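You operate a simulated robot arm through the tools that you are given. There is no shell and no other tool.

The job below is to be done with a simulated two-armed robot. You get a single attempt, and the scene is never put back.

## Task
At the valve board, vent the press line: shut valves 2, 7 and 10, then open valve 13.
Fine: the other lines keep their air; leave the other valves.

The check looks at the end state, three seconds after you hand in, the way a careful person would. Anything else that was tipped, shoved, dropped, spilled or broken makes it a failure.

## Robot
Two 7-joint arms with two-finger grippers on one trunk that stands fixed in place. Base frame: the origin is at the foot of the trunk, x ahead of it, y to its left, z up. Units: mm, degrees, N and s.
The left shoulder is at [60, 179, 1255], the right one opposite. With the tool pointing down near the work surface each hand reaches from about 100 to 640 mm from the base axis, measured 20 degrees to its own side. Payload 1.96 kg a hand.
Tool frame (each hand has its own): the origin (TCP) lies between the finger pads and is the grasp point; the fingertips stand 20 mm ahead of it; z points along the fingers, y is the line along which they close. The gripper opens to 72 mm; its body begins 38 mm behind the TCP.
Orientation is that of the tool frame in the base frame, as a unit quaternion [w, x, y, z]. With the fingers straight down and closing along the base's y, the tool's x points along the base's -x, its y along +y and its z along -z.

## Interface
- The arms move only by the tool move_arm. It takes "left_series", "right_series" or both (then of equal length, played together; a hand with none holds still); each is a list that holds one entry, the list of rows, each a list of 6 numbers: the shift along the tool's x, y, z in units of 25 mm (1.0 is 25 mm), then the turn, a rotation vector about the tool's x, y, z in units of 8 degrees (1.0 is 8 degrees). In form: [[[tx, ty, tz, ax, ay, az], ...]]. A call has 1 to 20 rows; each row shifts and turns the commanded pose from where the row before left it, along the tool's axes as they then stand. "left_gripper" and "right_gripper" are, for a hand that has rows, the gripper command, from -1 (shut) to 1 (fully open), values between in proportion, set as the call begins (left out, the last holds). A call with a number of a shift or a turn outside -1 to 1 is refused whole. A row lasts 0.2 s, in which the tool goes at most 50 mm and 8.6 degrees; a call with a longer step from one row to the next is refused whole, and so is a gripper value outside its range. A pose out of reach is approached as far as the arm can. The call stops where the force on the tool passes 40 N (or 10 N more than at its start, if that is more) or the arm is blocked; 0.2 s more then pass. Each finger travels about 153 mm/s and halts on what it meets, pressing with about 35 N; the grip force reading is that of the motor and also rises with nothing between the fingers. The clock runs only during rows and for 0.2 s after the last one: add rows that do not move to give the fingers time. The reply holds the time, the measured pose of the TCP, the force on the tool along the base axes, the opening and the grip force, in the units named above and with some noise, with the torque about the TCP (base axes, N m) and any sound that the robot's microphone picked up.
- Cameras (640 x 400 px; columns grow to the right, rows downward): "scene" is now at [25.3, 12.3, 1818.4]; the picture's right is [0.15, -0.99, 0.00], its down [-0.63, -0.10, -0.77] and it looks along [0.77, 0.12, -0.63] (base axes); focal length 374 px, centre (320, 200). "left" rides on the left gripper at [71, -19, -82] in its tool frame; the picture's right is [0.26, 0.97, 0.00], its down [-0.67, 0.18, -0.72] and it looks along [-0.69, 0.19, 0.70] (tool axes); focal length 280 px, centre (320, 200). "right" rides on the right gripper at [71, 19, -82] in its tool frame; the picture's right is [-0.26, 0.96, 0.00], its down [-0.67, -0.18, -0.72] and it looks along [-0.69, -0.19, 0.70] (tool axes); focal length 280 px, centre (320, 200). There is no depth. A picture from a camera that has moved, and an enlarged one, comes with that camera's place and axes in the base frame and with its lens.
- camera(camera): a new picture of that camera. It takes no simulated time.
- lift_body(by): slides the trunk up (or, below 0, down) by that many mm; the arms and the scene camera ride with it, the base frame stays. It gives what a move gives, with no picture.
- head_to(pan, tilt): turns the head with the scene camera to pan (to the left, within 86 degrees either way) and tilt (down, from -29 to 69), counted from straight ahead of the robot. It gives what a move gives.
- inspect(camera, box): a new picture of the part [left, top, right, bottom] of that camera's present view, enlarged. It takes no simulated time.
- sign_off(): hands the job in; it is judged then, once.

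Places have to be worked out from the pictures, the camera data and where the tool is seen. Open the grippers and draw the arms clear of the work before you hand the job in, unless the task says otherwise.

The tools are called after "Call:" by a JSON object that holds its "method" and its "body". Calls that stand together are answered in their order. move_arm: Moves the arms, as the interface text tells. Its arguments: {"type":"object","properties":{"left_series":{"type":"array"},"left_gripper":{"type":"number"},"right_series":{"type":"array"},"right_gripper":{"type":"number"}},"required":[]} The other tools are called the same way: lift_body (by) moves the trunk up or down; head_to (pan, tilt) turns the head that bears the scene camera; camera (camera) takes a picture; inspect (camera, box) takes an enlarged picture of a part of a camera's view; sign_off () hands the job in.

At the start:

```text
time: 0.0
left_ee_pos: [441.8, 188.1, 1562.6]
left_tool_rot: [0.0, 0.001, 1.0, 0.0]
left_ft_force: [0.3, -0.1, 0.1]
left_ft_torque: [0.03, 0.0, -0.01]
left_opening: 72.1
left_finger_force: 0.1
right_ee_pos: [457.5, -182.3, 1520.0]
right_tool_rot: [0.0, 0.0, 1.0, 0.0]
right_ft_force: [-0.4, -0.1, -0.4]
right_ft_torque: [-0.04, -0.01, -0.01]
right_opening: 72.3
right_finger_force: 0.2
trunk travel left (down, up): [-900.0, 90.0]
head pan, tilt (commanded): [8.7, 39.2]
```

scene: 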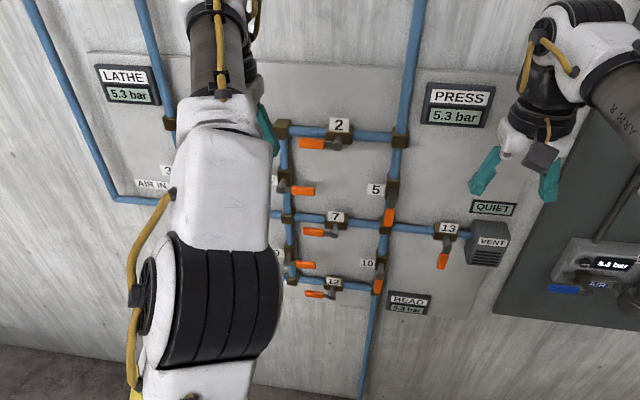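
right: 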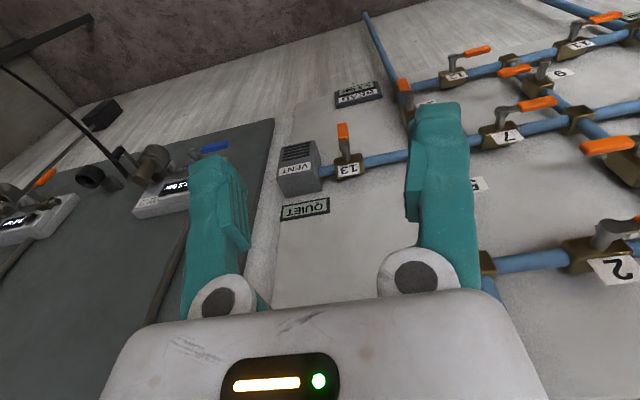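
left: 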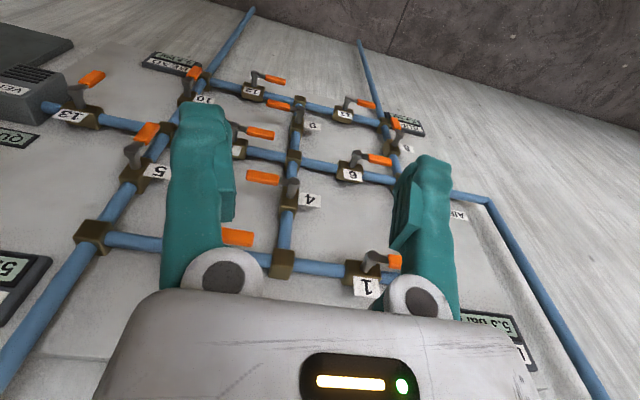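

The left arm hides part of the board in the scene view. I take closer looks at the board before any motion.

Call:
{"method": "inspect", "body": {"camera": "scene", "box": [260, 100, 520, 320]}}

Call:
{"method": "inspect", "body": {"camera": "left", "box": [0, 0, 640, 400]}}

Call:
{"method": "inspect", "body": {"camera": "right", "box": [260, 0, 640, 300]}}

```text
1.82 times, centred on (390, 210) of scene
camera zoom: at [25.3, 12.3, 1818.4], right [0.15, -0.99, 0.0], down [-0.63, -0.1, -0.77], along [0.77, 0.12, -0.63], focal length 679 px, centre (193, 182)
```

zoom: 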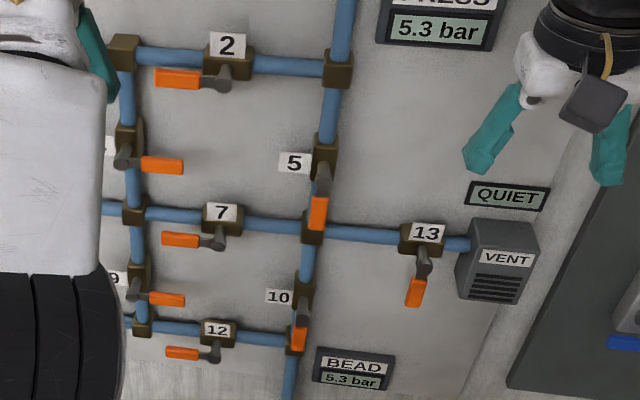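

```text
1.00 times, centred on (320, 200) of left (not enlarged: the box is as wide or as high as the picture)
camera zoom: at [370.7, 167.5, 1644.4], right [-0.26, 0.97, 0.0], down [0.67, 0.18, 0.72], along [0.69, 0.19, -0.7], focal length 280 px, centre (320, 200)
```

zoom: 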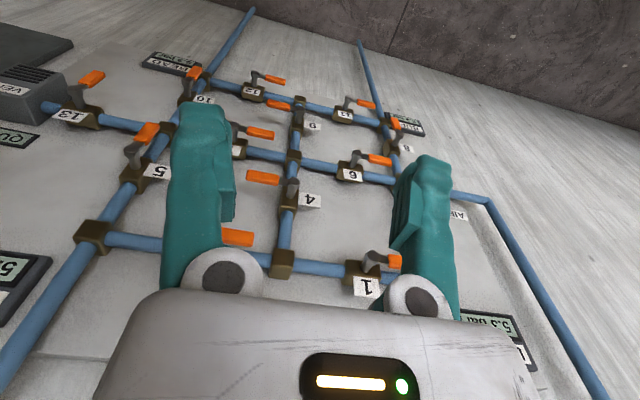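

```text
1.33 times, centred on (450, 150) of right
camera zoom: at [386.9, -162.8, 1601.2], right [0.26, 0.96, 0.0], down [0.67, -0.18, 0.72], along [0.69, -0.19, -0.7], focal length 374 px, centre (147, 267)
```

zoom: 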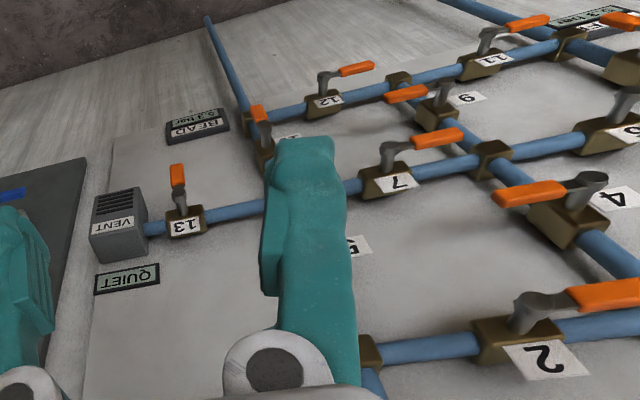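

Matching the labels across the views puts the board face at about x≈745 mm. Label 2 is near [744, 81, 1437], label 7 near [745, 82, 1174], label 10 near [745, -12, 1010] and label 13 near [747, -204, 1169]. I move the left arm out to the left to clear the view.

Call:
{"method": "move_arm", "body": {"left_series": [[[0, 1, 0, 0, 0, 0], [0, 1, 0, 0, 0, 0], [0, 1, 0, 0, 0, 0], [0, 1, 0, 0, 0, 0], [0, 1, 0, 0, 0, 0], [0, 1, 0, 0, 0, 0], [0, 1, 0, 0, 0, 0], [0, 1, 0, 0, 0, 0], [0, 1, 0, 0, 0, 0], [0, 1, 0, 0, 0, 0]]]}}

```text
time: 2.2
left_ee_pos: [434.8, 330.1, 1565.9]
left_tool_rot: [0.002, 0.0, 1.0, 0.001]
left_ft_force: [0.4, 0.4, 0.1]
left_ft_torque: [0.0, -0.01, 0.02]
left_opening: 71.9
left_finger_force: 0.0
left hand out of reach, approached as far as the arm can: row 6, 7, 8, 9, 10
right_ee_pos: [457.2, -183.3, 1520.3]
right_tool_rot: [0.0, 0.0, 1.0, -0.001]
right_ft_force: [0.0, -0.8, 0.4]
right_ft_torque: [-0.01, 0.02, -0.02]
right_opening: 72.0
right_finger_force: 0.0
trunk travel left (down, up): [-900.0, 90.0]
head pan, tilt (commanded): [8.7, 39.2]
```

The left hand stopped at y≈330, the limit of its reach when pointing down. I check what the scene camera sees now.

Call:
{"method": "camera", "body": {"camera": "scene"}}

Call:
{"method": "camera", "body": {"camera": "left"}}

```text
taken
camera scene: at [25.1, 11.9, 1818.4], right [0.15, -0.99, 0.0], down [-0.62, -0.09, -0.77], along [0.77, 0.12, -0.63], focal length 374 px, centre (320, 200)
```

scene: 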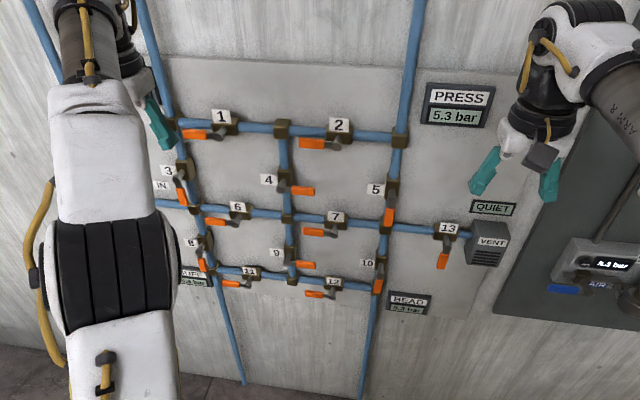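

```text
taken
camera left: at [363.7, 310.1, 1646.4], right [-0.26, 0.97, 0.0], down [0.67, 0.18, 0.72], along [0.69, 0.19, -0.7], focal length 280 px, centre (320, 200)
```

left: 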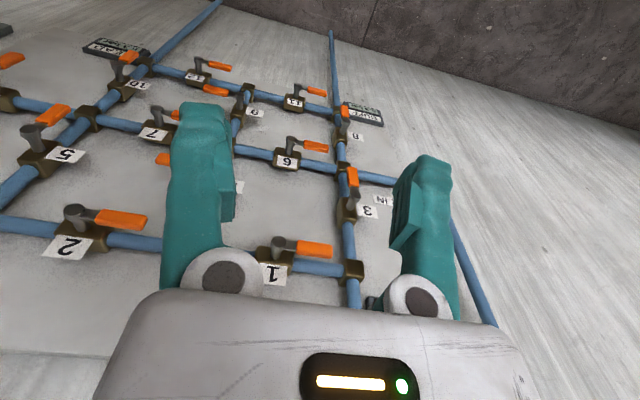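

The whole board is now in view: levers along their pipe are open, and 4, 9 and 13 stand across theirs. I enlarge the key areas for precise lever positions.

Call:
{"method": "inspect", "body": {"camera": "scene", "box": [270, 100, 430, 200]}}

Call:
{"method": "inspect", "body": {"camera": "scene", "box": [270, 195, 430, 305]}}

Call:
{"method": "inspect", "body": {"camera": "scene", "box": [380, 190, 540, 290]}}

Call:
{"method": "inspect", "body": {"camera": "left", "box": [0, 40, 240, 280]}}

```text
4.00 times, centred on (350, 150) of scene
camera zoom: at [25.1, 11.9, 1818.4], right [0.15, -0.99, 0.0], down [-0.62, -0.09, -0.77], along [0.77, 0.12, -0.63], focal length 1494 px, centre (200, 400)
```

zoom: 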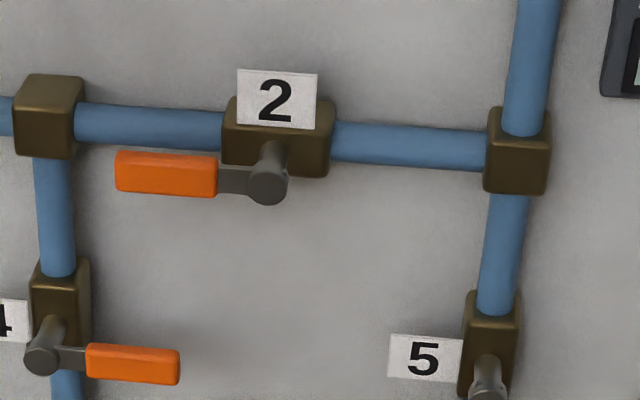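

```text
3.64 times, centred on (350, 250) of scene
camera zoom: at [25.1, 11.9, 1818.4], right [0.15, -0.99, 0.0], down [-0.62, -0.09, -0.77], along [0.77, 0.12, -0.63], focal length 1358 px, centre (211, 18)
```

zoom: 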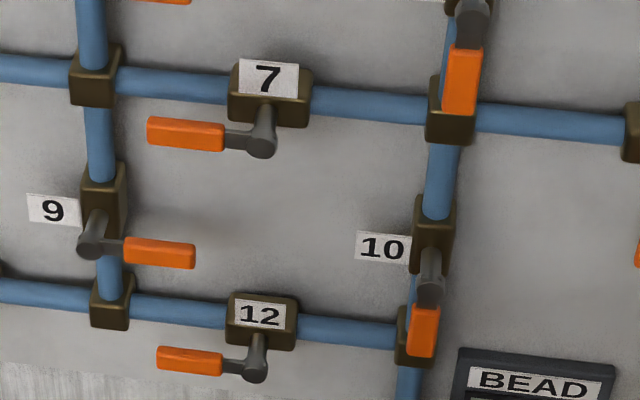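

```text
4.00 times, centred on (460, 240) of scene
camera zoom: at [25.1, 11.9, 1818.4], right [0.15, -0.99, 0.0], down [-0.62, -0.09, -0.77], along [0.77, 0.12, -0.63], focal length 1494 px, centre (-240, 40)
```

zoom: 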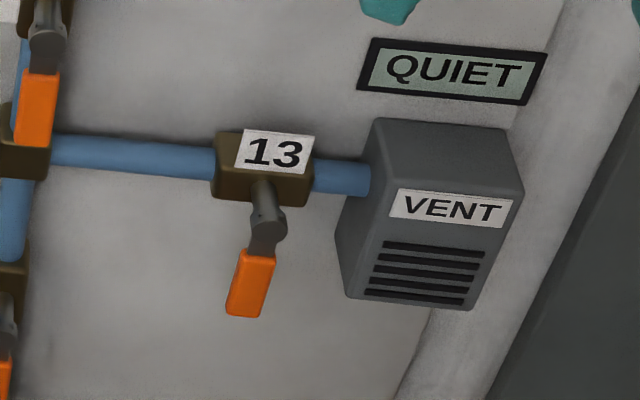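

```text
1.67 times, centred on (120, 160) of left
camera zoom: at [363.7, 310.1, 1646.4], right [-0.26, 0.97, 0.0], down [0.67, 0.18, 0.72], along [0.69, 0.19, -0.7], focal length 467 px, centre (653, 267)
```

zoom: 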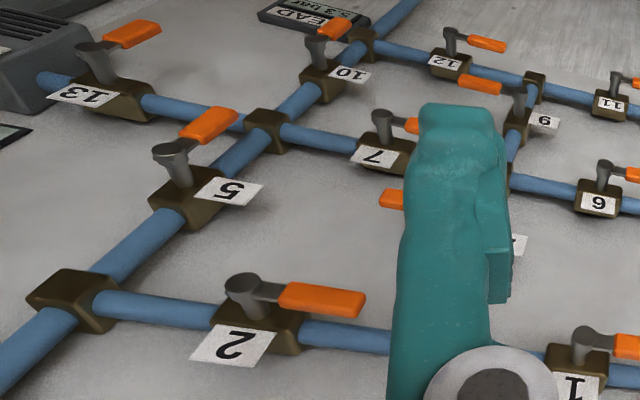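

The knob of valve 2 triangulates to about [698, 79, 1411]. Its lever points to +y, tip at y≈160, about 81 mm long in a plane at x≈698. I bring the left hand lower and inward and turn it so the fingers point forward (+x).

Call:
{"method": "move_arm", "body": {"left_series": [[[0, -1, 1, 0, 0, 0], [0, -1, 1, 0, 0, 0], [0, -1, 1, 0, 0, 0], [0, -1, 1, 0, 0, 0], [0, 0, 1, 0, 0, 0], [0, 0, 1, 0, 0, 0], [0, 0, 0, 0, -1, 0], [0, 0, 0, 0, -1, 0], [0, 0, 0, 0, -1, 0], [0, 0, 0, 0, -1, 0], [0, 0, 0, 0, -1, 0], [0, 0, 0, 0, -1, 0], [0, 0, 0, 0, -1, 0], [0, 0, 0, 0, -1, 0], [0, 0, 0, 0, -1, 0], [0, 0, 0, 0, -1, 0], [0, 0, 0, 0, -1, 0], [0, 0, 0, 0, -0.25, 0], [0, 0, 0, 0, 0, 0]]]}}

```text
time: 6.2
left_ee_pos: [464.0, 239.0, 1428.8]
left_tool_rot: [0.708, 0.001, 0.707, -0.001]
left_ft_force: [0.2, 0.8, -0.5]
left_ft_torque: [-0.03, 0.03, 0.0]
left_opening: 71.8
left_finger_force: 0.0
left hand out of reach, approached as far as the arm can: row 16, 17
right_ee_pos: [457.5, -182.4, 1520.2]
right_tool_rot: [0.0, 0.0, 1.0, 0.0]
right_ft_force: [-0.2, 0.5, 0.4]
right_ft_torque: [-0.01, 0.0, 0.03]
right_opening: 72.1
right_finger_force: 0.1
trunk travel left (down, up): [-900.0, 90.0]
head pan, tilt (commanded): [8.7, 39.2]
```

The left hand now points forward at [464, 239, 1429]. I look through both cameras.

Call:
{"method": "camera", "body": {"camera": "left"}}

Call:
{"method": "camera", "body": {"camera": "scene"}}

```text
taken
camera left: at [383.1, 218.8, 1357.9], right [0.0, 0.96, -0.26], down [-0.72, 0.18, 0.67], along [0.7, 0.19, 0.69], focal length 280 px, centre (320, 200)
```

left: 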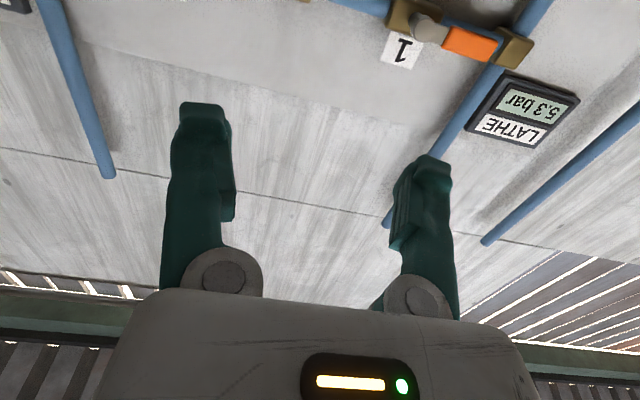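

```text
taken
camera scene: at [25.0, 12.2, 1818.4], right [0.15, -0.99, 0.0], down [-0.62, -0.1, -0.77], along [0.77, 0.12, -0.63], focal length 374 px, centre (320, 200)
```

scene: 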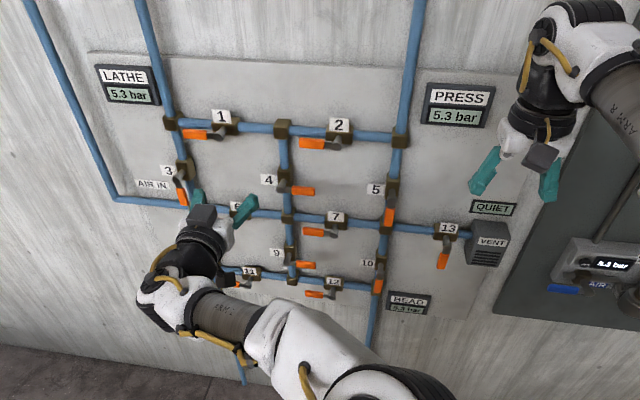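

The scene view is clear. My estimates put the axis of valve 7 at about (y 79, z 1152), valve 10 at (-50, 1022) and valve 13 at (-198, 1155), each with an 81 mm lever in the x≈698 plane. I shut the left gripper to use the fingers as a peg and move it to a spot ahead of and above valve 2's lever, still short of the board.

Call:
{"method": "move_arm", "body": {"left_series": [[[-0.1, -0.6, 0.7, 0, 0, 0], [-0.1, -0.6, 0.7, 0, 0, 0], [-0.1, -0.6, 0.7, 0, 0, 0], [-0.1, -0.6, 0.7, 0, 0, 0], [-0.1, -0.6, 0.7, 0, 0, 0], [-0.1, -0.6, 0.7, 0, 0, 0], [0, 0, 0, 0, 0, 0]]], "left_gripper": -1}}

```text
time: 7.8
left_ee_pos: [567.9, 147.5, 1442.5]
left_tool_rot: [0.707, -0.001, 0.707, 0.0]
left_ft_force: [-0.4, 0.3, -1.0]
left_ft_torque: [-0.03, -0.01, 0.0]
left_opening: 0.0
left_finger_force: 29.3
right_ee_pos: [457.1, -182.7, 1519.7]
right_tool_rot: [0.0, 0.0, 1.0, 0.0]
right_ft_force: [0.2, 0.6, 0.4]
right_ft_torque: [0.01, -0.01, -0.02]
right_opening: 72.0
right_finger_force: 0.1
trunk travel left (down, up): [-900.0, 90.0]
head pan, tilt (commanded): [8.7, 39.2]
```

The move went as commanded, to [568, 147, 1442], so commands follow the measured pose. I check the views for finger size and clearance.

Call:
{"method": "camera", "body": {"camera": "scene"}}

Call:
{"method": "camera", "body": {"camera": "left"}}

Call:
{"method": "camera", "body": {"camera": "right"}}

```text
taken
camera scene: at [24.9, 12.3, 1818.4], right [0.15, -0.99, 0.0], down [-0.62, -0.1, -0.77], along [0.77, 0.12, -0.63], focal length 374 px, centre (320, 200)
```

scene: 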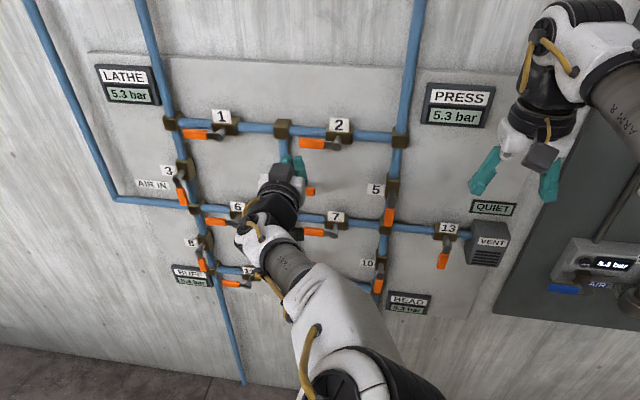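

```text
taken
camera left: at [485.0, 127.5, 1371.1], right [0.0, 0.96, -0.26], down [-0.72, 0.18, 0.67], along [0.7, 0.19, 0.69], focal length 280 px, centre (320, 200)
```

left: 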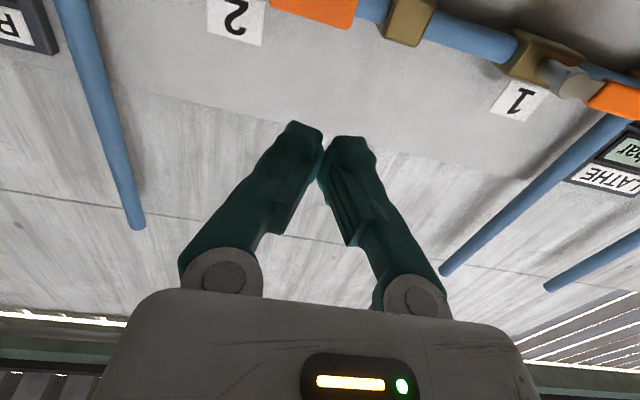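

```text
taken
camera right: at [386.6, -162.7, 1601.3], right [0.26, 0.96, 0.0], down [0.67, -0.18, 0.72], along [0.69, -0.19, -0.7], focal length 280 px, centre (320, 200)
```

right: 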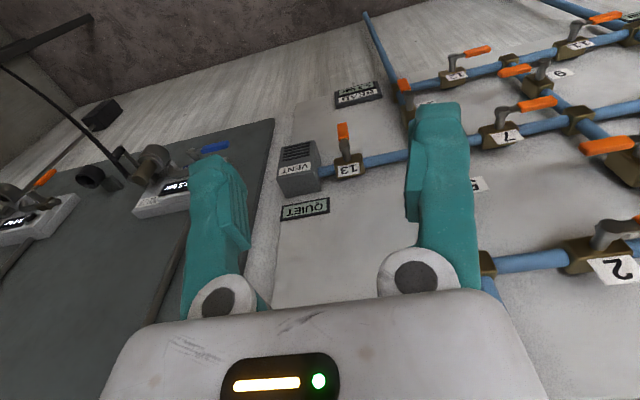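

Closed, the fingertips form a peg about 34 mm wide. I line up at y≈135, z≈1447, above the grip of valve 2, and advance part of the way.

Call:
{"method": "move_arm", "body": {"left_series": [[[-0.18, -0.5, 0, 0, 0, 0], [0, 0, 1, 0, 0, 0], [0, 0, 1, 0, 0, 0], [0, 0, 1, 0, 0, 0], [0, 0, 0, 0, 0, 0]]]}}

Call:
{"method": "inspect", "body": {"camera": "scene", "box": [230, 90, 430, 215]}}

Call:
{"method": "camera", "body": {"camera": "left"}}

```text
time: 9.0
left_ee_pos: [641.8, 136.9, 1447.1]
left_tool_rot: [0.707, -0.001, 0.707, 0.0]
left_ft_force: [0.0, -0.6, -0.2]
left_ft_torque: [0.0, -0.03, -0.02]
left_opening: 0.0
left_finger_force: 29.5
right_ee_pos: [457.1, -182.7, 1519.7]
right_tool_rot: [0.0, 0.0, 1.0, 0.0]
right_ft_force: [0.4, -1.1, -0.1]
right_ft_torque: [-0.01, 0.02, 0.0]
right_opening: 72.1
right_finger_force: 0.1
trunk travel left (down, up): [-900.0, 90.0]
head pan, tilt (commanded): [8.7, 39.2]
```

```text
3.20 times, centred on (330, 152) of scene
camera zoom: at [24.8, 12.2, 1818.4], right [0.15, -0.99, 0.0], down [-0.62, -0.1, -0.77], along [0.77, 0.12, -0.63], focal length 1195 px, centre (288, 352)
```

zoom: 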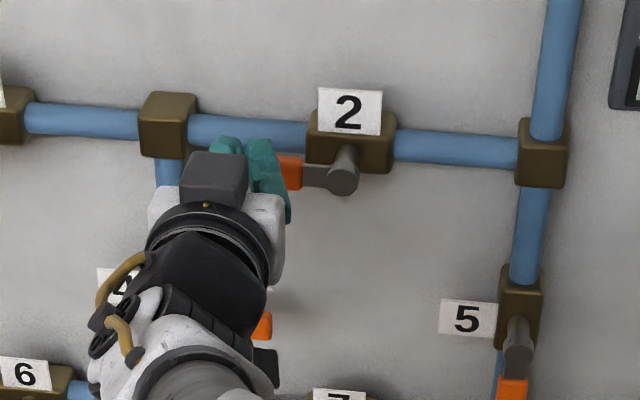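

```text
taken
camera left: at [560.2, 116.2, 1375.8], right [0.0, 0.96, -0.26], down [-0.72, 0.18, 0.67], along [0.7, 0.19, 0.69], focal length 280 px, centre (320, 200)
```

left: 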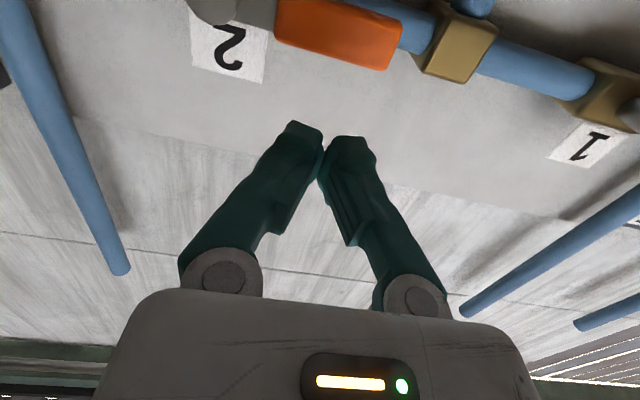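

From the wrist camera, the centre of the lever grip is at z≈1410, y≈133, which agrees with my estimate. I advance to x≈695 above it and then begin to lower.

Call:
{"method": "move_arm", "body": {"left_series": [[[0, 0, 1, 0, 0, 0], [0, 0, 1, 0, 0, 0], [0, 0, 0.1, 0, 0, 0], [0.3, 0, 0, 0, 0, 0], [0.3, 0, 0, 0, 0, 0], [0, 0, 0, 0, 0, 0]]]}}

Call:
{"method": "inspect", "body": {"camera": "scene", "box": [230, 90, 430, 215]}}

Call:
{"method": "camera", "body": {"camera": "left"}}

```text
time: 10.4
left_ee_pos: [694.2, 134.9, 1432.9]
left_tool_rot: [0.707, 0.0, 0.707, -0.001]
left_ft_force: [0.3, 0.4, -0.8]
left_ft_torque: [0.02, 0.01, -0.02]
left_opening: 0.0
left_finger_force: 29.4
right_ee_pos: [456.4, -182.1, 1520.3]
right_tool_rot: [-0.001, -0.001, 1.0, 0.0]
right_ft_force: [-0.2, 0.5, 0.0]
right_ft_torque: [-0.01, -0.03, 0.03]
right_opening: 72.0
right_finger_force: 0.1
trunk travel left (down, up): [-900.0, 90.0]
head pan, tilt (commanded): [8.7, 39.2]
```

```text
3.20 times, centred on (330, 152) of scene
camera zoom: at [24.8, 12.1, 1818.4], right [0.15, -0.99, 0.0], down [-0.62, -0.1, -0.78], along [0.77, 0.12, -0.63], focal length 1195 px, centre (288, 352)
```

zoom: 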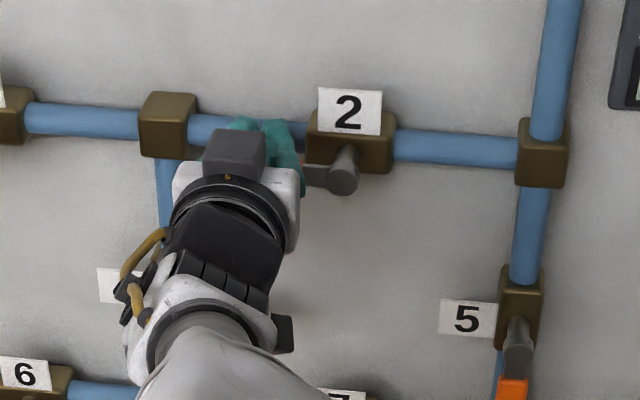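

```text
taken
camera left: at [612.5, 115.2, 1361.5], right [0.0, 0.96, -0.26], down [-0.72, 0.18, 0.67], along [0.7, 0.19, 0.69], focal length 280 px, centre (320, 200)
```

left: 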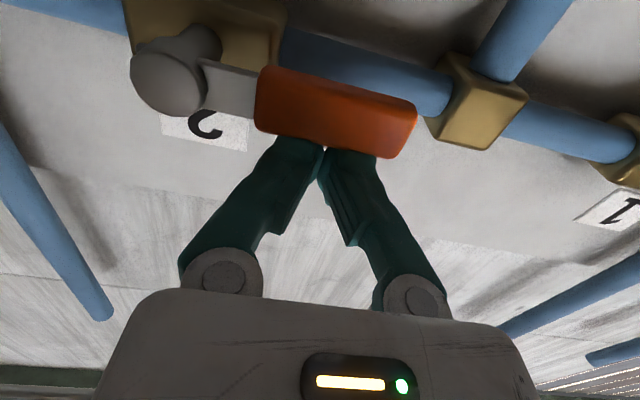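

The tips sit just behind and above the orange grip with no contact force yet. I begin the arc push downward slowly.

Call:
{"method": "move_arm", "body": {"left_series": [[[0.226, 0.092, 0, 0, 0, 0], [0.226, 0.092, 0, 0, 0, 0], [0.27, 0.036, 0, 0, 0, 0], [0.27, 0.036, 0, 0, 0, 0]]]}}

Call:
{"method": "camera", "body": {"camera": "left"}}

```text
time: 11.4
left_ee_pos: [693.6, 140.3, 1408.1]
left_tool_rot: [0.707, 0.0, 0.707, 0.0]
left_ft_force: [-1.4, -0.7, 1.9]
left_ft_torque: [-0.04, -0.02, 0.0]
left_opening: 0.0
left_finger_force: 29.8
right_ee_pos: [457.6, -182.6, 1520.1]
right_tool_rot: [0.0, 0.0, 1.0, 0.0]
right_ft_force: [0.1, 0.7, 0.2]
right_ft_torque: [0.03, 0.03, -0.05]
right_opening: 72.2
right_finger_force: 0.1
trunk travel left (down, up): [-900.0, 90.0]
head pan, tilt (commanded): [8.7, 39.2]
```

```text
taken
camera left: at [612.6, 121.6, 1336.9], right [0.0, 0.97, -0.26], down [-0.72, 0.18, 0.67], along [0.7, 0.19, 0.69], focal length 280 px, centre (320, 200)
```

left: 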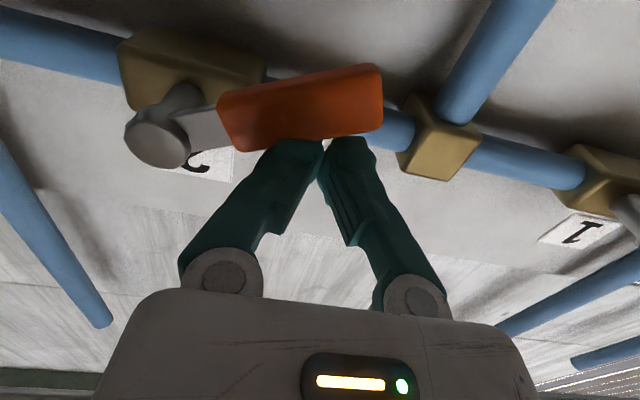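

The lever is turning downward and the force is only about 2 N. I continue along the arc toward straight down.

Call:
{"method": "move_arm", "body": {"left_series": [[[0.298, -0.038, 0, 0, 0, 0], [0.298, -0.038, 0, 0, 0, 0], [0.298, -0.136, 0, 0, 0, 0], [0.298, -0.136, 0, 0, 0, 0], [0.262, -0.234, 0, 0, 0, 0], [0.262, -0.234, 0, 0, 0, 0]]]}}

Call:
{"method": "camera", "body": {"camera": "left"}}

Call:
{"method": "inspect", "body": {"camera": "scene", "box": [230, 90, 430, 215]}}

```text
time: 12.8
left_ee_pos: [695.2, 121.7, 1365.5]
left_tool_rot: [0.706, 0.001, 0.708, 0.0]
left_ft_force: [0.1, 1.0, -0.1]
left_ft_torque: [0.02, 0.0, 0.0]
left_opening: 0.0
left_finger_force: 29.9
right_ee_pos: [456.9, -182.2, 1519.3]
right_tool_rot: [0.0, 0.0, 1.0, -0.001]
right_ft_force: [0.4, -0.6, 0.5]
right_ft_torque: [-0.01, -0.03, 0.01]
right_opening: 72.1
right_finger_force: 0.1
trunk travel left (down, up): [-900.0, 90.0]
head pan, tilt (commanded): [8.7, 39.2]
```

```text
taken
camera left: at [613.0, 101.4, 1294.4], right [0.0, 0.97, -0.26], down [-0.71, 0.18, 0.68], along [0.7, 0.19, 0.69], focal length 280 px, centre (320, 200)
```

left: 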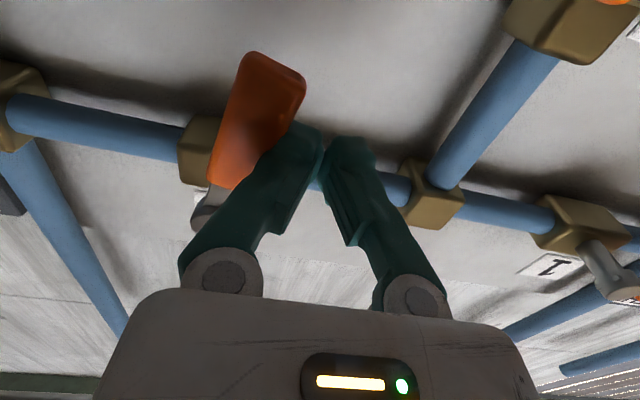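

```text
3.20 times, centred on (330, 152) of scene
camera zoom: at [25.1, 12.4, 1818.4], right [0.15, -0.99, 0.0], down [-0.62, -0.1, -0.77], along [0.77, 0.12, -0.63], focal length 1195 px, centre (288, 352)
```

zoom: 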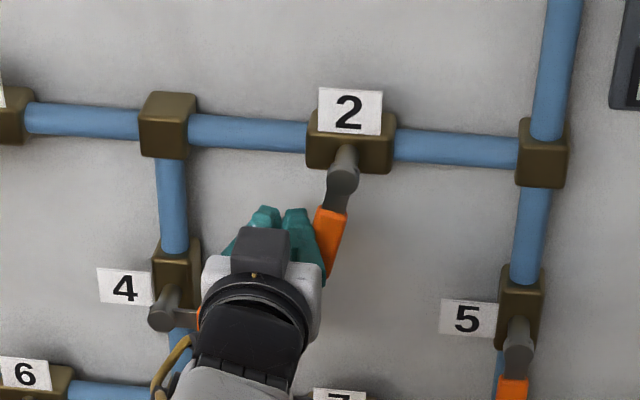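

The lever is a few degrees short of straight down. I finish the push to the right until a stop shows in the force.

Call:
{"method": "move_arm", "body": {"left_series": [[[0.186, -0.32, 0, 0, 0, 0], [0.186, -0.32, 0, 0, 0, 0], [0, -0.1, 0, 0, 0, 0], [0, -0.1, 0, 0, 0, 0]]]}}

Call:
{"method": "inspect", "body": {"camera": "scene", "box": [230, 90, 430, 215]}}

Call:
{"method": "camera", "body": {"camera": "left"}}

```text
time: 13.8
left_ee_pos: [695.5, 108.9, 1357.3]
left_tool_rot: [0.708, -0.002, 0.706, -0.001]
left_ft_force: [0.6, 18.2, 7.8]
left_ft_torque: [0.01, -0.1, 0.13]
left_opening: 0.0
left_finger_force: 29.1
right_ee_pos: [457.2, -175.4, 1521.3]
right_tool_rot: [0.0, 0.0, 1.0, -0.003]
right_ft_force: [-0.1, 0.5, 0.2]
right_ft_torque: [-0.01, 0.0, -0.01]
right_opening: 72.2
right_finger_force: 0.1
trunk travel left (down, up): [-900.0, 90.0]
head pan, tilt (commanded): [8.7, 39.2]
```

```text
3.20 times, centred on (330, 152) of scene
camera zoom: at [24.1, 20.3, 1818.4], right [0.15, -0.99, 0.0], down [-0.62, -0.1, -0.77], along [0.77, 0.11, -0.63], focal length 1195 px, centre (288, 352)
```

zoom: 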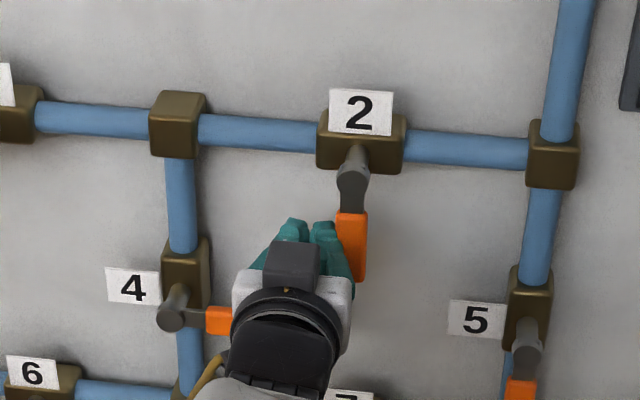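

```text
taken
camera left: at [613.0, 88.2, 1285.7], right [0.0, 0.96, -0.27], down [-0.72, 0.18, 0.67], along [0.7, 0.19, 0.69], focal length 280 px, centre (320, 200)
```

left: 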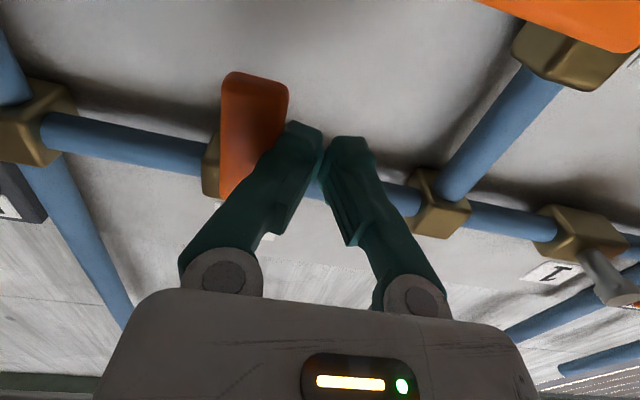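

The lever now hangs straight down, and an 18 N side force shows it has met its stop. I back the fingers off to the left and withdraw.

Call:
{"method": "move_arm", "body": {"left_series": [[[0, 0.4, 0, 0, 0, 0], [0, 0.4, 0, 0, 0, 0], [0, 0, -1, 0, 0, 0], [0, 0, -1, 0, 0, 0], [0, 0, -1, 0, 0, 0], [0, 0, -1, 0, 0, 0], [0, 0, 0, 0, 0, 0]]]}}

Call:
{"method": "inspect", "body": {"camera": "scene", "box": [230, 90, 430, 215]}}

Call:
{"method": "camera", "body": {"camera": "scene"}}

```text
time: 15.4
left_ee_pos: [594.3, 120.5, 1356.1]
left_tool_rot: [0.707, 0.0, 0.707, 0.0]
left_ft_force: [0.3, -0.3, 0.4]
left_ft_torque: [-0.05, 0.01, 0.0]
left_opening: 0.0
left_finger_force: 30.0
right_ee_pos: [457.5, -183.1, 1519.2]
right_tool_rot: [-0.001, 0.0, 1.0, -0.001]
right_ft_force: [0.0, -0.1, 0.1]
right_ft_torque: [-0.01, -0.01, 0.0]
right_opening: 71.9
right_finger_force: 0.1
trunk travel left (down, up): [-900.0, 90.0]
head pan, tilt (commanded): [8.7, 39.2]
```

```text
3.20 times, centred on (330, 152) of scene
camera zoom: at [25.6, 11.4, 1818.4], right [0.15, -0.99, 0.0], down [-0.63, -0.09, -0.77], along [0.77, 0.12, -0.63], focal length 1195 px, centre (288, 352)
```

zoom: 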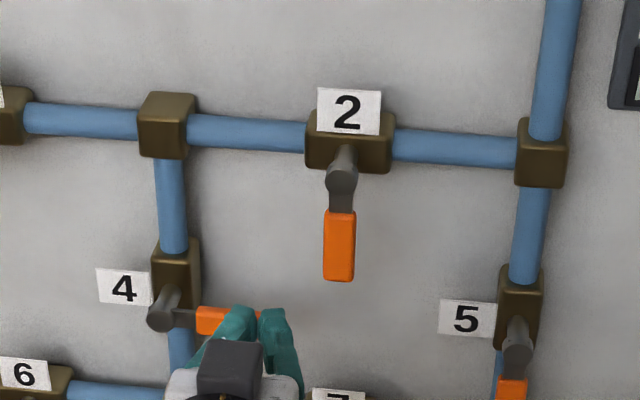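

```text
taken
camera scene: at [25.6, 11.4, 1818.4], right [0.15, -0.99, 0.0], down [-0.63, -0.09, -0.77], along [0.77, 0.12, -0.63], focal length 374 px, centre (320, 200)
```

scene: 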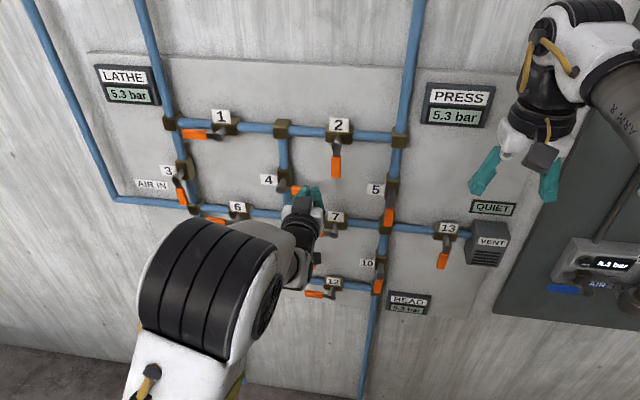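

Valve 2 is shut, its lever straight down. I lower the left hand, well clear of the board, to just above valve 7's lever.

Call:
{"method": "move_arm", "body": {"left_series": [[[1, 0.1, 0, 0, 0, 0], [1, 0.1, 0, 0, 0, 0], [1, 0.1, 0, 0, 0, 0], [1, 0.1, 0, 0, 0, 0], [1, 0.1, 0, 0, 0, 0], [1, 0.1, 0, 0, 0, 0], [0.5, 0, 0, 0, 0, 0], [0, 0, 1, 0, 0, 0], [0, 0, 1, 0, 0, 0], [0, 0, 0, 0, 0, 0]]]}}

Call:
{"method": "camera", "body": {"camera": "left"}}

Call:
{"method": "inspect", "body": {"camera": "scene", "box": [230, 165, 430, 290]}}

```text
time: 17.6
left_ee_pos: [644.4, 135.6, 1193.3]
left_tool_rot: [0.707, 0.001, 0.707, -0.001]
left_ft_force: [-0.6, -0.8, 0.9]
left_ft_torque: [-0.01, -0.02, 0.04]
left_opening: 0.0
left_finger_force: 29.8
right_ee_pos: [457.6, -182.6, 1518.9]
right_tool_rot: [0.0, 0.0, 1.0, -0.001]
right_ft_force: [0.1, -0.2, 0.8]
right_ft_torque: [-0.02, -0.01, 0.02]
right_opening: 72.0
right_finger_force: 0.0
trunk travel left (down, up): [-900.0, 90.0]
head pan, tilt (commanded): [8.7, 39.2]
```

```text
taken
camera left: at [563.6, 116.1, 1122.0], right [0.0, 0.96, -0.26], down [-0.72, 0.18, 0.67], along [0.7, 0.19, 0.69], focal length 280 px, centre (320, 200)
```

left: 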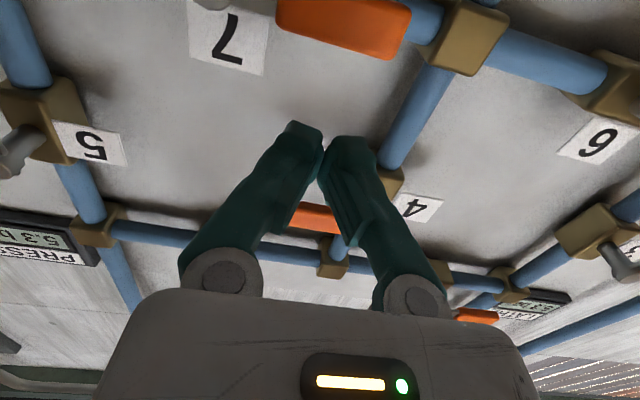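

```text
3.20 times, centred on (330, 228) of scene
camera zoom: at [24.5, 12.1, 1818.4], right [0.15, -0.99, 0.0], down [-0.62, -0.1, -0.78], along [0.77, 0.12, -0.63], focal length 1195 px, centre (288, 112)
```

zoom: 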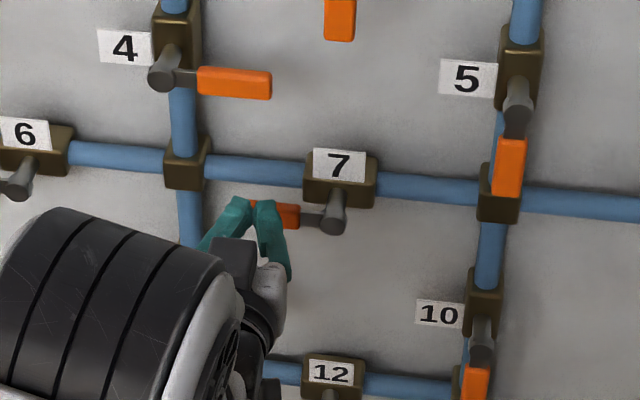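

The wrist view puts the grip of valve 7 at z≈1151, y≈134, the same layout as valve 2. I advance to x≈695 and lower to just above the lever.

Call:
{"method": "move_arm", "body": {"left_series": [[[0, 0, 1, 0, 0, 0], [0, 0, 1, 0, 0, 0], [0.35, 0, 0, 0, 0, 0], [0.35, 0, 0, 0, 0, 0], [0, 0, 0, 0, 0, 0]]]}}

Call:
{"method": "camera", "body": {"camera": "left"}}

```text
time: 18.8
left_ee_pos: [695.9, 134.1, 1174.7]
left_tool_rot: [0.707, 0.001, 0.707, -0.001]
left_ft_force: [1.2, 0.4, -1.0]
left_ft_torque: [-0.01, -0.01, 0.0]
left_opening: 0.0
left_finger_force: 29.4
right_ee_pos: [458.1, -182.8, 1518.7]
right_tool_rot: [0.0, 0.0, 1.0, 0.0]
right_ft_force: [0.4, 0.7, -0.4]
right_ft_torque: [0.0, 0.01, 0.01]
right_opening: 71.9
right_finger_force: 0.2
trunk travel left (down, up): [-900.0, 90.0]
head pan, tilt (commanded): [8.7, 39.2]
```

```text
taken
camera left: at [613.0, 114.7, 1104.1], right [0.0, 0.96, -0.26], down [-0.72, 0.18, 0.67], along [0.7, 0.19, 0.69], focal length 280 px, centre (320, 200)
```

left: 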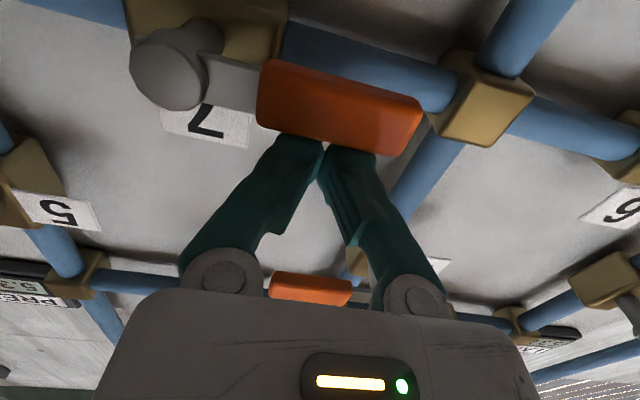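

The view matches the start at valve 2. I run the same arc push down on lever 7.

Call:
{"method": "move_arm", "body": {"left_series": [[[0.226, 0.092, 0, 0, 0, 0], [0.226, 0.092, 0, 0, 0, 0], [0.27, 0.036, 0, 0, 0, 0], [0.27, 0.036, 0, 0, 0, 0], [0.298, -0.038, 0, 0, 0, 0], [0.298, -0.038, 0, 0, 0, 0], [0.298, -0.136, 0, 0, 0, 0], [0.298, -0.136, 0, 0, 0, 0], [0.262, -0.234, 0, 0, 0, 0], [0.262, -0.234, 0, 0, 0, 0]]]}}

Call:
{"method": "camera", "body": {"camera": "left"}}

Call:
{"method": "inspect", "body": {"camera": "scene", "box": [230, 165, 430, 290]}}

```text
time: 21.0
left_ee_pos: [694.6, 121.4, 1108.7]
left_tool_rot: [0.707, 0.0, 0.707, 0.0]
left_ft_force: [0.0, 1.2, 0.0]
left_ft_torque: [-0.03, 0.02, 0.01]
left_opening: 0.0
left_finger_force: 29.5
right_ee_pos: [458.2, -182.4, 1520.2]
right_tool_rot: [0.0, 0.002, 1.0, 0.0]
right_ft_force: [-0.7, 0.1, 0.1]
right_ft_torque: [0.03, -0.01, 0.01]
right_opening: 72.3
right_finger_force: 0.0
trunk travel left (down, up): [-900.0, 90.0]
head pan, tilt (commanded): [8.7, 39.2]
```

```text
taken
camera left: at [612.7, 101.5, 1036.8], right [0.0, 0.96, -0.26], down [-0.71, 0.18, 0.67], along [0.7, 0.19, 0.69], focal length 280 px, centre (320, 200)
```

left: 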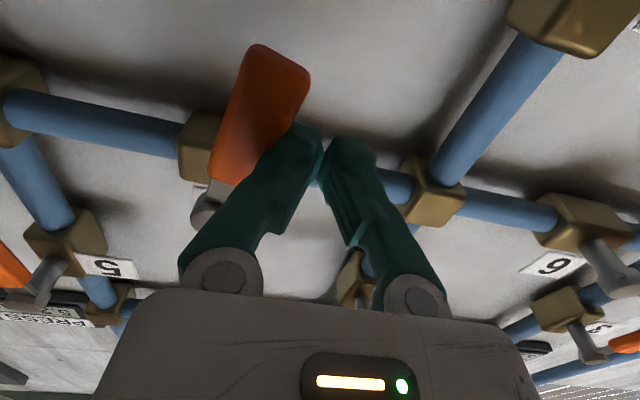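

```text
3.20 times, centred on (330, 228) of scene
camera zoom: at [25.1, 12.3, 1818.4], right [0.15, -0.99, 0.0], down [-0.62, -0.1, -0.77], along [0.77, 0.12, -0.63], focal length 1195 px, centre (288, 112)
```

zoom: 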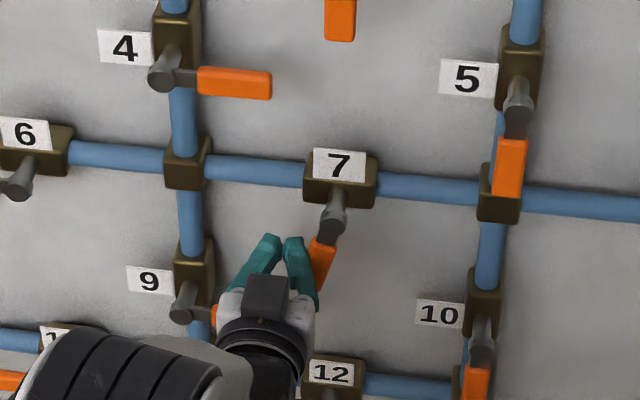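

Lever 7 is nearly down, as valve 2 was at this point. I finish the push to the stop, back off and withdraw.

Call:
{"method": "move_arm", "body": {"left_series": [[[0.186, -0.32, 0, 0, 0, 0], [0.186, -0.32, 0, 0, 0, 0], [0, -0.1, 0, 0, 0, 0], [0, -0.1, 0, 0, 0, 0]]]}}

Call:
{"method": "inspect", "body": {"camera": "scene", "box": [230, 165, 430, 290]}}

```text
time: 22.0
left_ee_pos: [694.2, 107.5, 1100.7]
left_tool_rot: [0.709, -0.004, 0.705, 0.0]
left_ft_force: [1.1, 29.4, 12.1]
left_ft_torque: [-0.04, -0.07, 0.15]
left_opening: 0.2
left_finger_force: 29.7
right_ee_pos: [455.8, -174.4, 1520.8]
right_tool_rot: [0.001, 0.0, 1.0, -0.002]
right_ft_force: [0.4, 0.0, -0.6]
right_ft_torque: [-0.02, 0.01, 0.01]
right_opening: 72.2
right_finger_force: 0.0
trunk travel left (down, up): [-900.0, 90.0]
head pan, tilt (commanded): [8.7, 39.2]
```

```text
3.20 times, centred on (330, 228) of scene
camera zoom: at [23.0, 22.1, 1818.5], right [0.15, -0.99, 0.01], down [-0.62, -0.1, -0.78], along [0.77, 0.11, -0.63], focal length 1195 px, centre (288, 112)
```

zoom: 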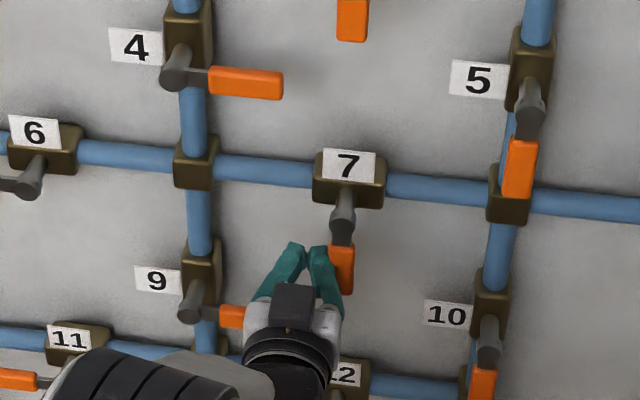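

Lever 7 is vertical and at its stop (29 N). I back off left, withdraw, and take the left arm back out toward the left.

Call:
{"method": "move_arm", "body": {"left_series": [[[0, 0.4, 0, 0, 0, 0], [0, 0.4, 0, 0, 0, 0], [0, 0, -1, 0, 0, 0], [0, 0, -1, 0, 0, 0], [0, 0, -1, 0, 0, 0], [0, 0, -1, 0, 0, 0], [0, 0.5, -1, 0, 0, 0], [0, 0.5, -1, 0, 0, 0], [0, 1, 0, 0, 0, 0], [0, 1, 0, 0, 0, 0], [0, 1, 0, 0, 0, 0], [0, 1, 0, 0, 0, 0], [0, 1, 0, 0, 0, 0], [0, 0, 0, 0, 0, 0]]]}}

Call:
{"method": "camera", "body": {"camera": "scene"}}

```text
time: 25.0
left_ee_pos: [544.1, 270.0, 1098.8]
left_tool_rot: [0.707, 0.001, 0.707, -0.001]
left_ft_force: [0.5, 1.2, -0.5]
left_ft_torque: [-0.03, -0.02, -0.01]
left_opening: 0.1
left_finger_force: 29.7
right_ee_pos: [457.8, -183.4, 1520.3]
right_tool_rot: [0.0, 0.0, 1.0, 0.0]
right_ft_force: [1.0, -0.1, -0.3]
right_ft_torque: [0.01, -0.01, -0.02]
right_opening: 71.9
right_finger_force: 0.1
trunk travel left (down, up): [-900.0, 90.0]
head pan, tilt (commanded): [8.7, 39.2]
```

```text
taken
camera scene: at [25.2, 11.6, 1818.4], right [0.15, -0.99, 0.0], down [-0.62, -0.09, -0.77], along [0.77, 0.12, -0.63], focal length 374 px, centre (320, 200)
```

scene: 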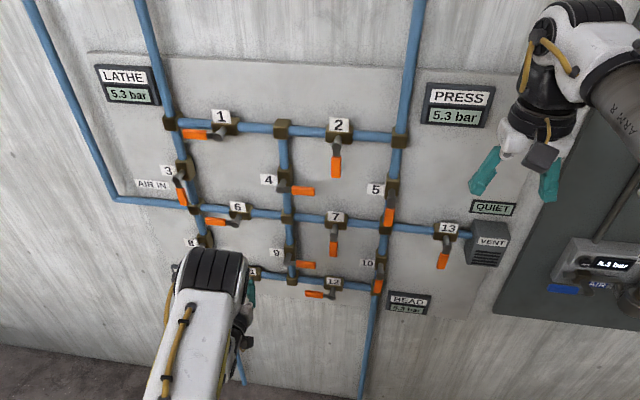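

The left arm is clear, and 2 and 7 are both down. Now I lower the right hand, shut its gripper and turn its fingers forward.

Call:
{"method": "move_arm", "body": {"right_series": [[[-0.5, 0, 1, 0, 0, 0], [-0.5, 0, 1, 0, 0, 0], [-0.5, 0, 1, 0, 0, 0], [-0.5, 0, 1, 0, 0, 0], [-0.5, 0, 1, 0, 0, 0], [-0.5, 0, 1, 0, 0, 0], [0, 0, 0, 0, -1, 0], [0, 0, 0, 0, -1, 0], [0, 0, 0, 0, -1, 0], [0, 0, 0, 0, -1, 0], [0, 0, 0, 0, -1, 0], [0, 0, 0, 0, -1, 0], [0, 0, 0, 0, -1, 0], [0, 0, 0, 0, -1, 0], [0, 0, 0, 0, -1, 0], [0, 0, 0, 0, -1, 0], [0, 0, 0, 0, -1, 0], [0, 0, 0, 0, -0.25, 0], [0, 0, 0, 0, 0, 0]]], "right_gripper": -1}}

Call:
{"method": "camera", "body": {"camera": "scene"}}

Call:
{"method": "camera", "body": {"camera": "right"}}

```text
time: 29.0
left_ee_pos: [545.5, 270.7, 1097.5]
left_tool_rot: [0.707, 0.0, 0.707, 0.0]
left_ft_force: [-0.9, 0.5, -0.2]
left_ft_torque: [0.03, 0.02, -0.02]
left_opening: 0.0
left_finger_force: 29.7
right_ee_pos: [533.0, -183.5, 1370.0]
right_tool_rot: [0.708, 0.001, 0.706, 0.0]
right_ft_force: [-0.1, -0.2, 0.4]
right_ft_torque: [-0.01, 0.03, -0.03]
right_opening: 0.1
right_finger_force: 29.3
trunk travel left (down, up): [-900.0, 90.0]
head pan, tilt (commanded): [8.7, 39.2]
```

```text
taken
camera scene: at [25.0, 12.3, 1818.4], right [0.15, -0.99, 0.0], down [-0.62, -0.1, -0.77], along [0.77, 0.12, -0.63], focal length 374 px, centre (320, 200)
```

scene: 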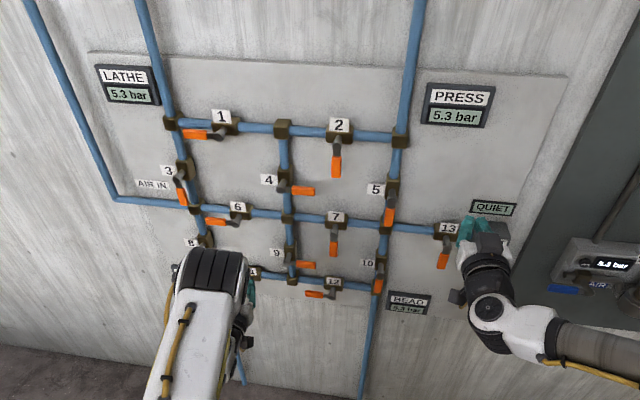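

```text
taken
camera right: at [450.7, -163.1, 1298.5], right [0.0, 0.96, 0.26], down [-0.72, -0.18, 0.67], along [0.7, -0.19, 0.69], focal length 280 px, centre (320, 200)
```

right: 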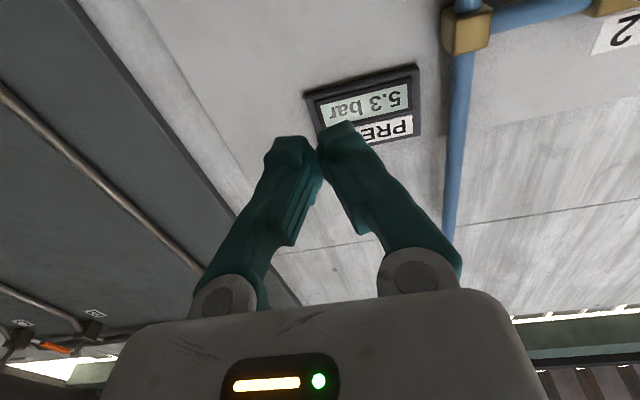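

The right hand points forward at [533, -184, 1370] with the gripper shut. I bring it down and across, well short of the board, to the left of valve 10's hanging lever.

Call:
{"method": "move_arm", "body": {"right_series": [[[0.95, 0.4, 0, 0, 0, 0], [0.95, 0.4, 0, 0, 0, 0], [0.95, 0.4, 0, 0, 0, 0], [0.95, 0.4, 0, 0, 0, 0], [0.95, 0.4, 0, 0, 0, 0], [0.95, 0.4, 0, 0, 0, 0], [0.95, 0.4, 0, 0, 0, 0], [0.95, 0.4, 0, 0, 0, 0], [0.95, 0.4, 0, 0, 0, 0], [0.95, 0.4, 0, 0, 0, 0], [0.95, 0.4, 0, 0, 0, 0], [0.95, 0.4, 0, 0, 0, 0], [0.95, 0.4, 0, 0, 0, 0], [0.95, 0.4, 0, 0, 0, 0], [0.95, 0.4, 0, 0, 0, 0], [0.95, 0.4, 0, 0, 0, 0], [0.95, 0.4, 0, 0, 0, 0], [0, 0, 1, 0, 0, 0], [0, 0, 1, 0, 0, 0], [0, 0, 0, 0, 0, 0]]]}}

Call:
{"method": "camera", "body": {"camera": "scene"}}

Call:
{"method": "camera", "body": {"camera": "right"}}

```text
time: 33.2
left_ee_pos: [544.6, 270.4, 1097.6]
left_tool_rot: [0.707, 0.0, 0.707, 0.0]
left_ft_force: [-0.3, 0.2, 0.4]
left_ft_torque: [0.02, 0.01, -0.01]
left_opening: 0.1
left_finger_force: 30.0
right_ee_pos: [583.3, -12.9, 965.1]
right_tool_rot: [0.707, 0.0, 0.707, 0.0]
right_ft_force: [-0.1, 0.8, -0.6]
right_ft_torque: [0.01, 0.02, -0.02]
right_opening: 0.0
right_finger_force: 29.5
trunk travel left (down, up): [-900.0, 90.0]
head pan, tilt (commanded): [8.7, 39.2]
```

```text
taken
camera scene: at [24.9, 12.4, 1818.4], right [0.15, -0.99, 0.0], down [-0.62, -0.1, -0.77], along [0.77, 0.12, -0.63], focal length 374 px, centre (320, 200)
```

scene: 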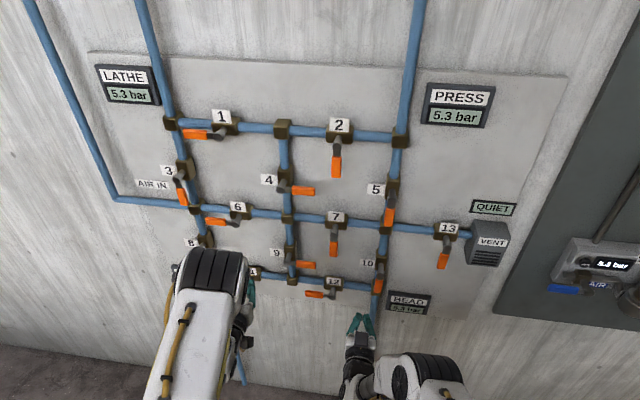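

```text
taken
camera right: at [501.4, 7.2, 894.7], right [0.0, 0.97, 0.26], down [-0.72, -0.18, 0.67], along [0.7, -0.19, 0.69], focal length 280 px, centre (320, 200)
```

right: 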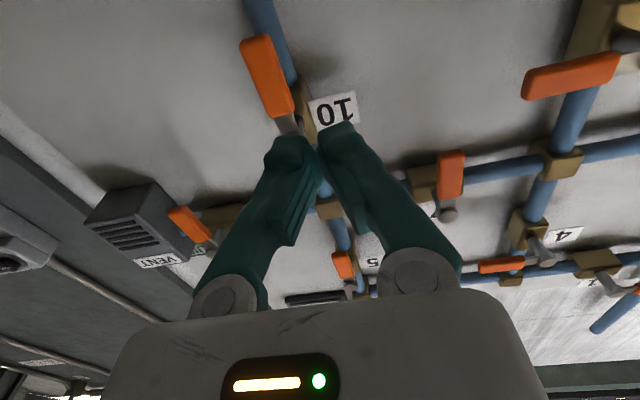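

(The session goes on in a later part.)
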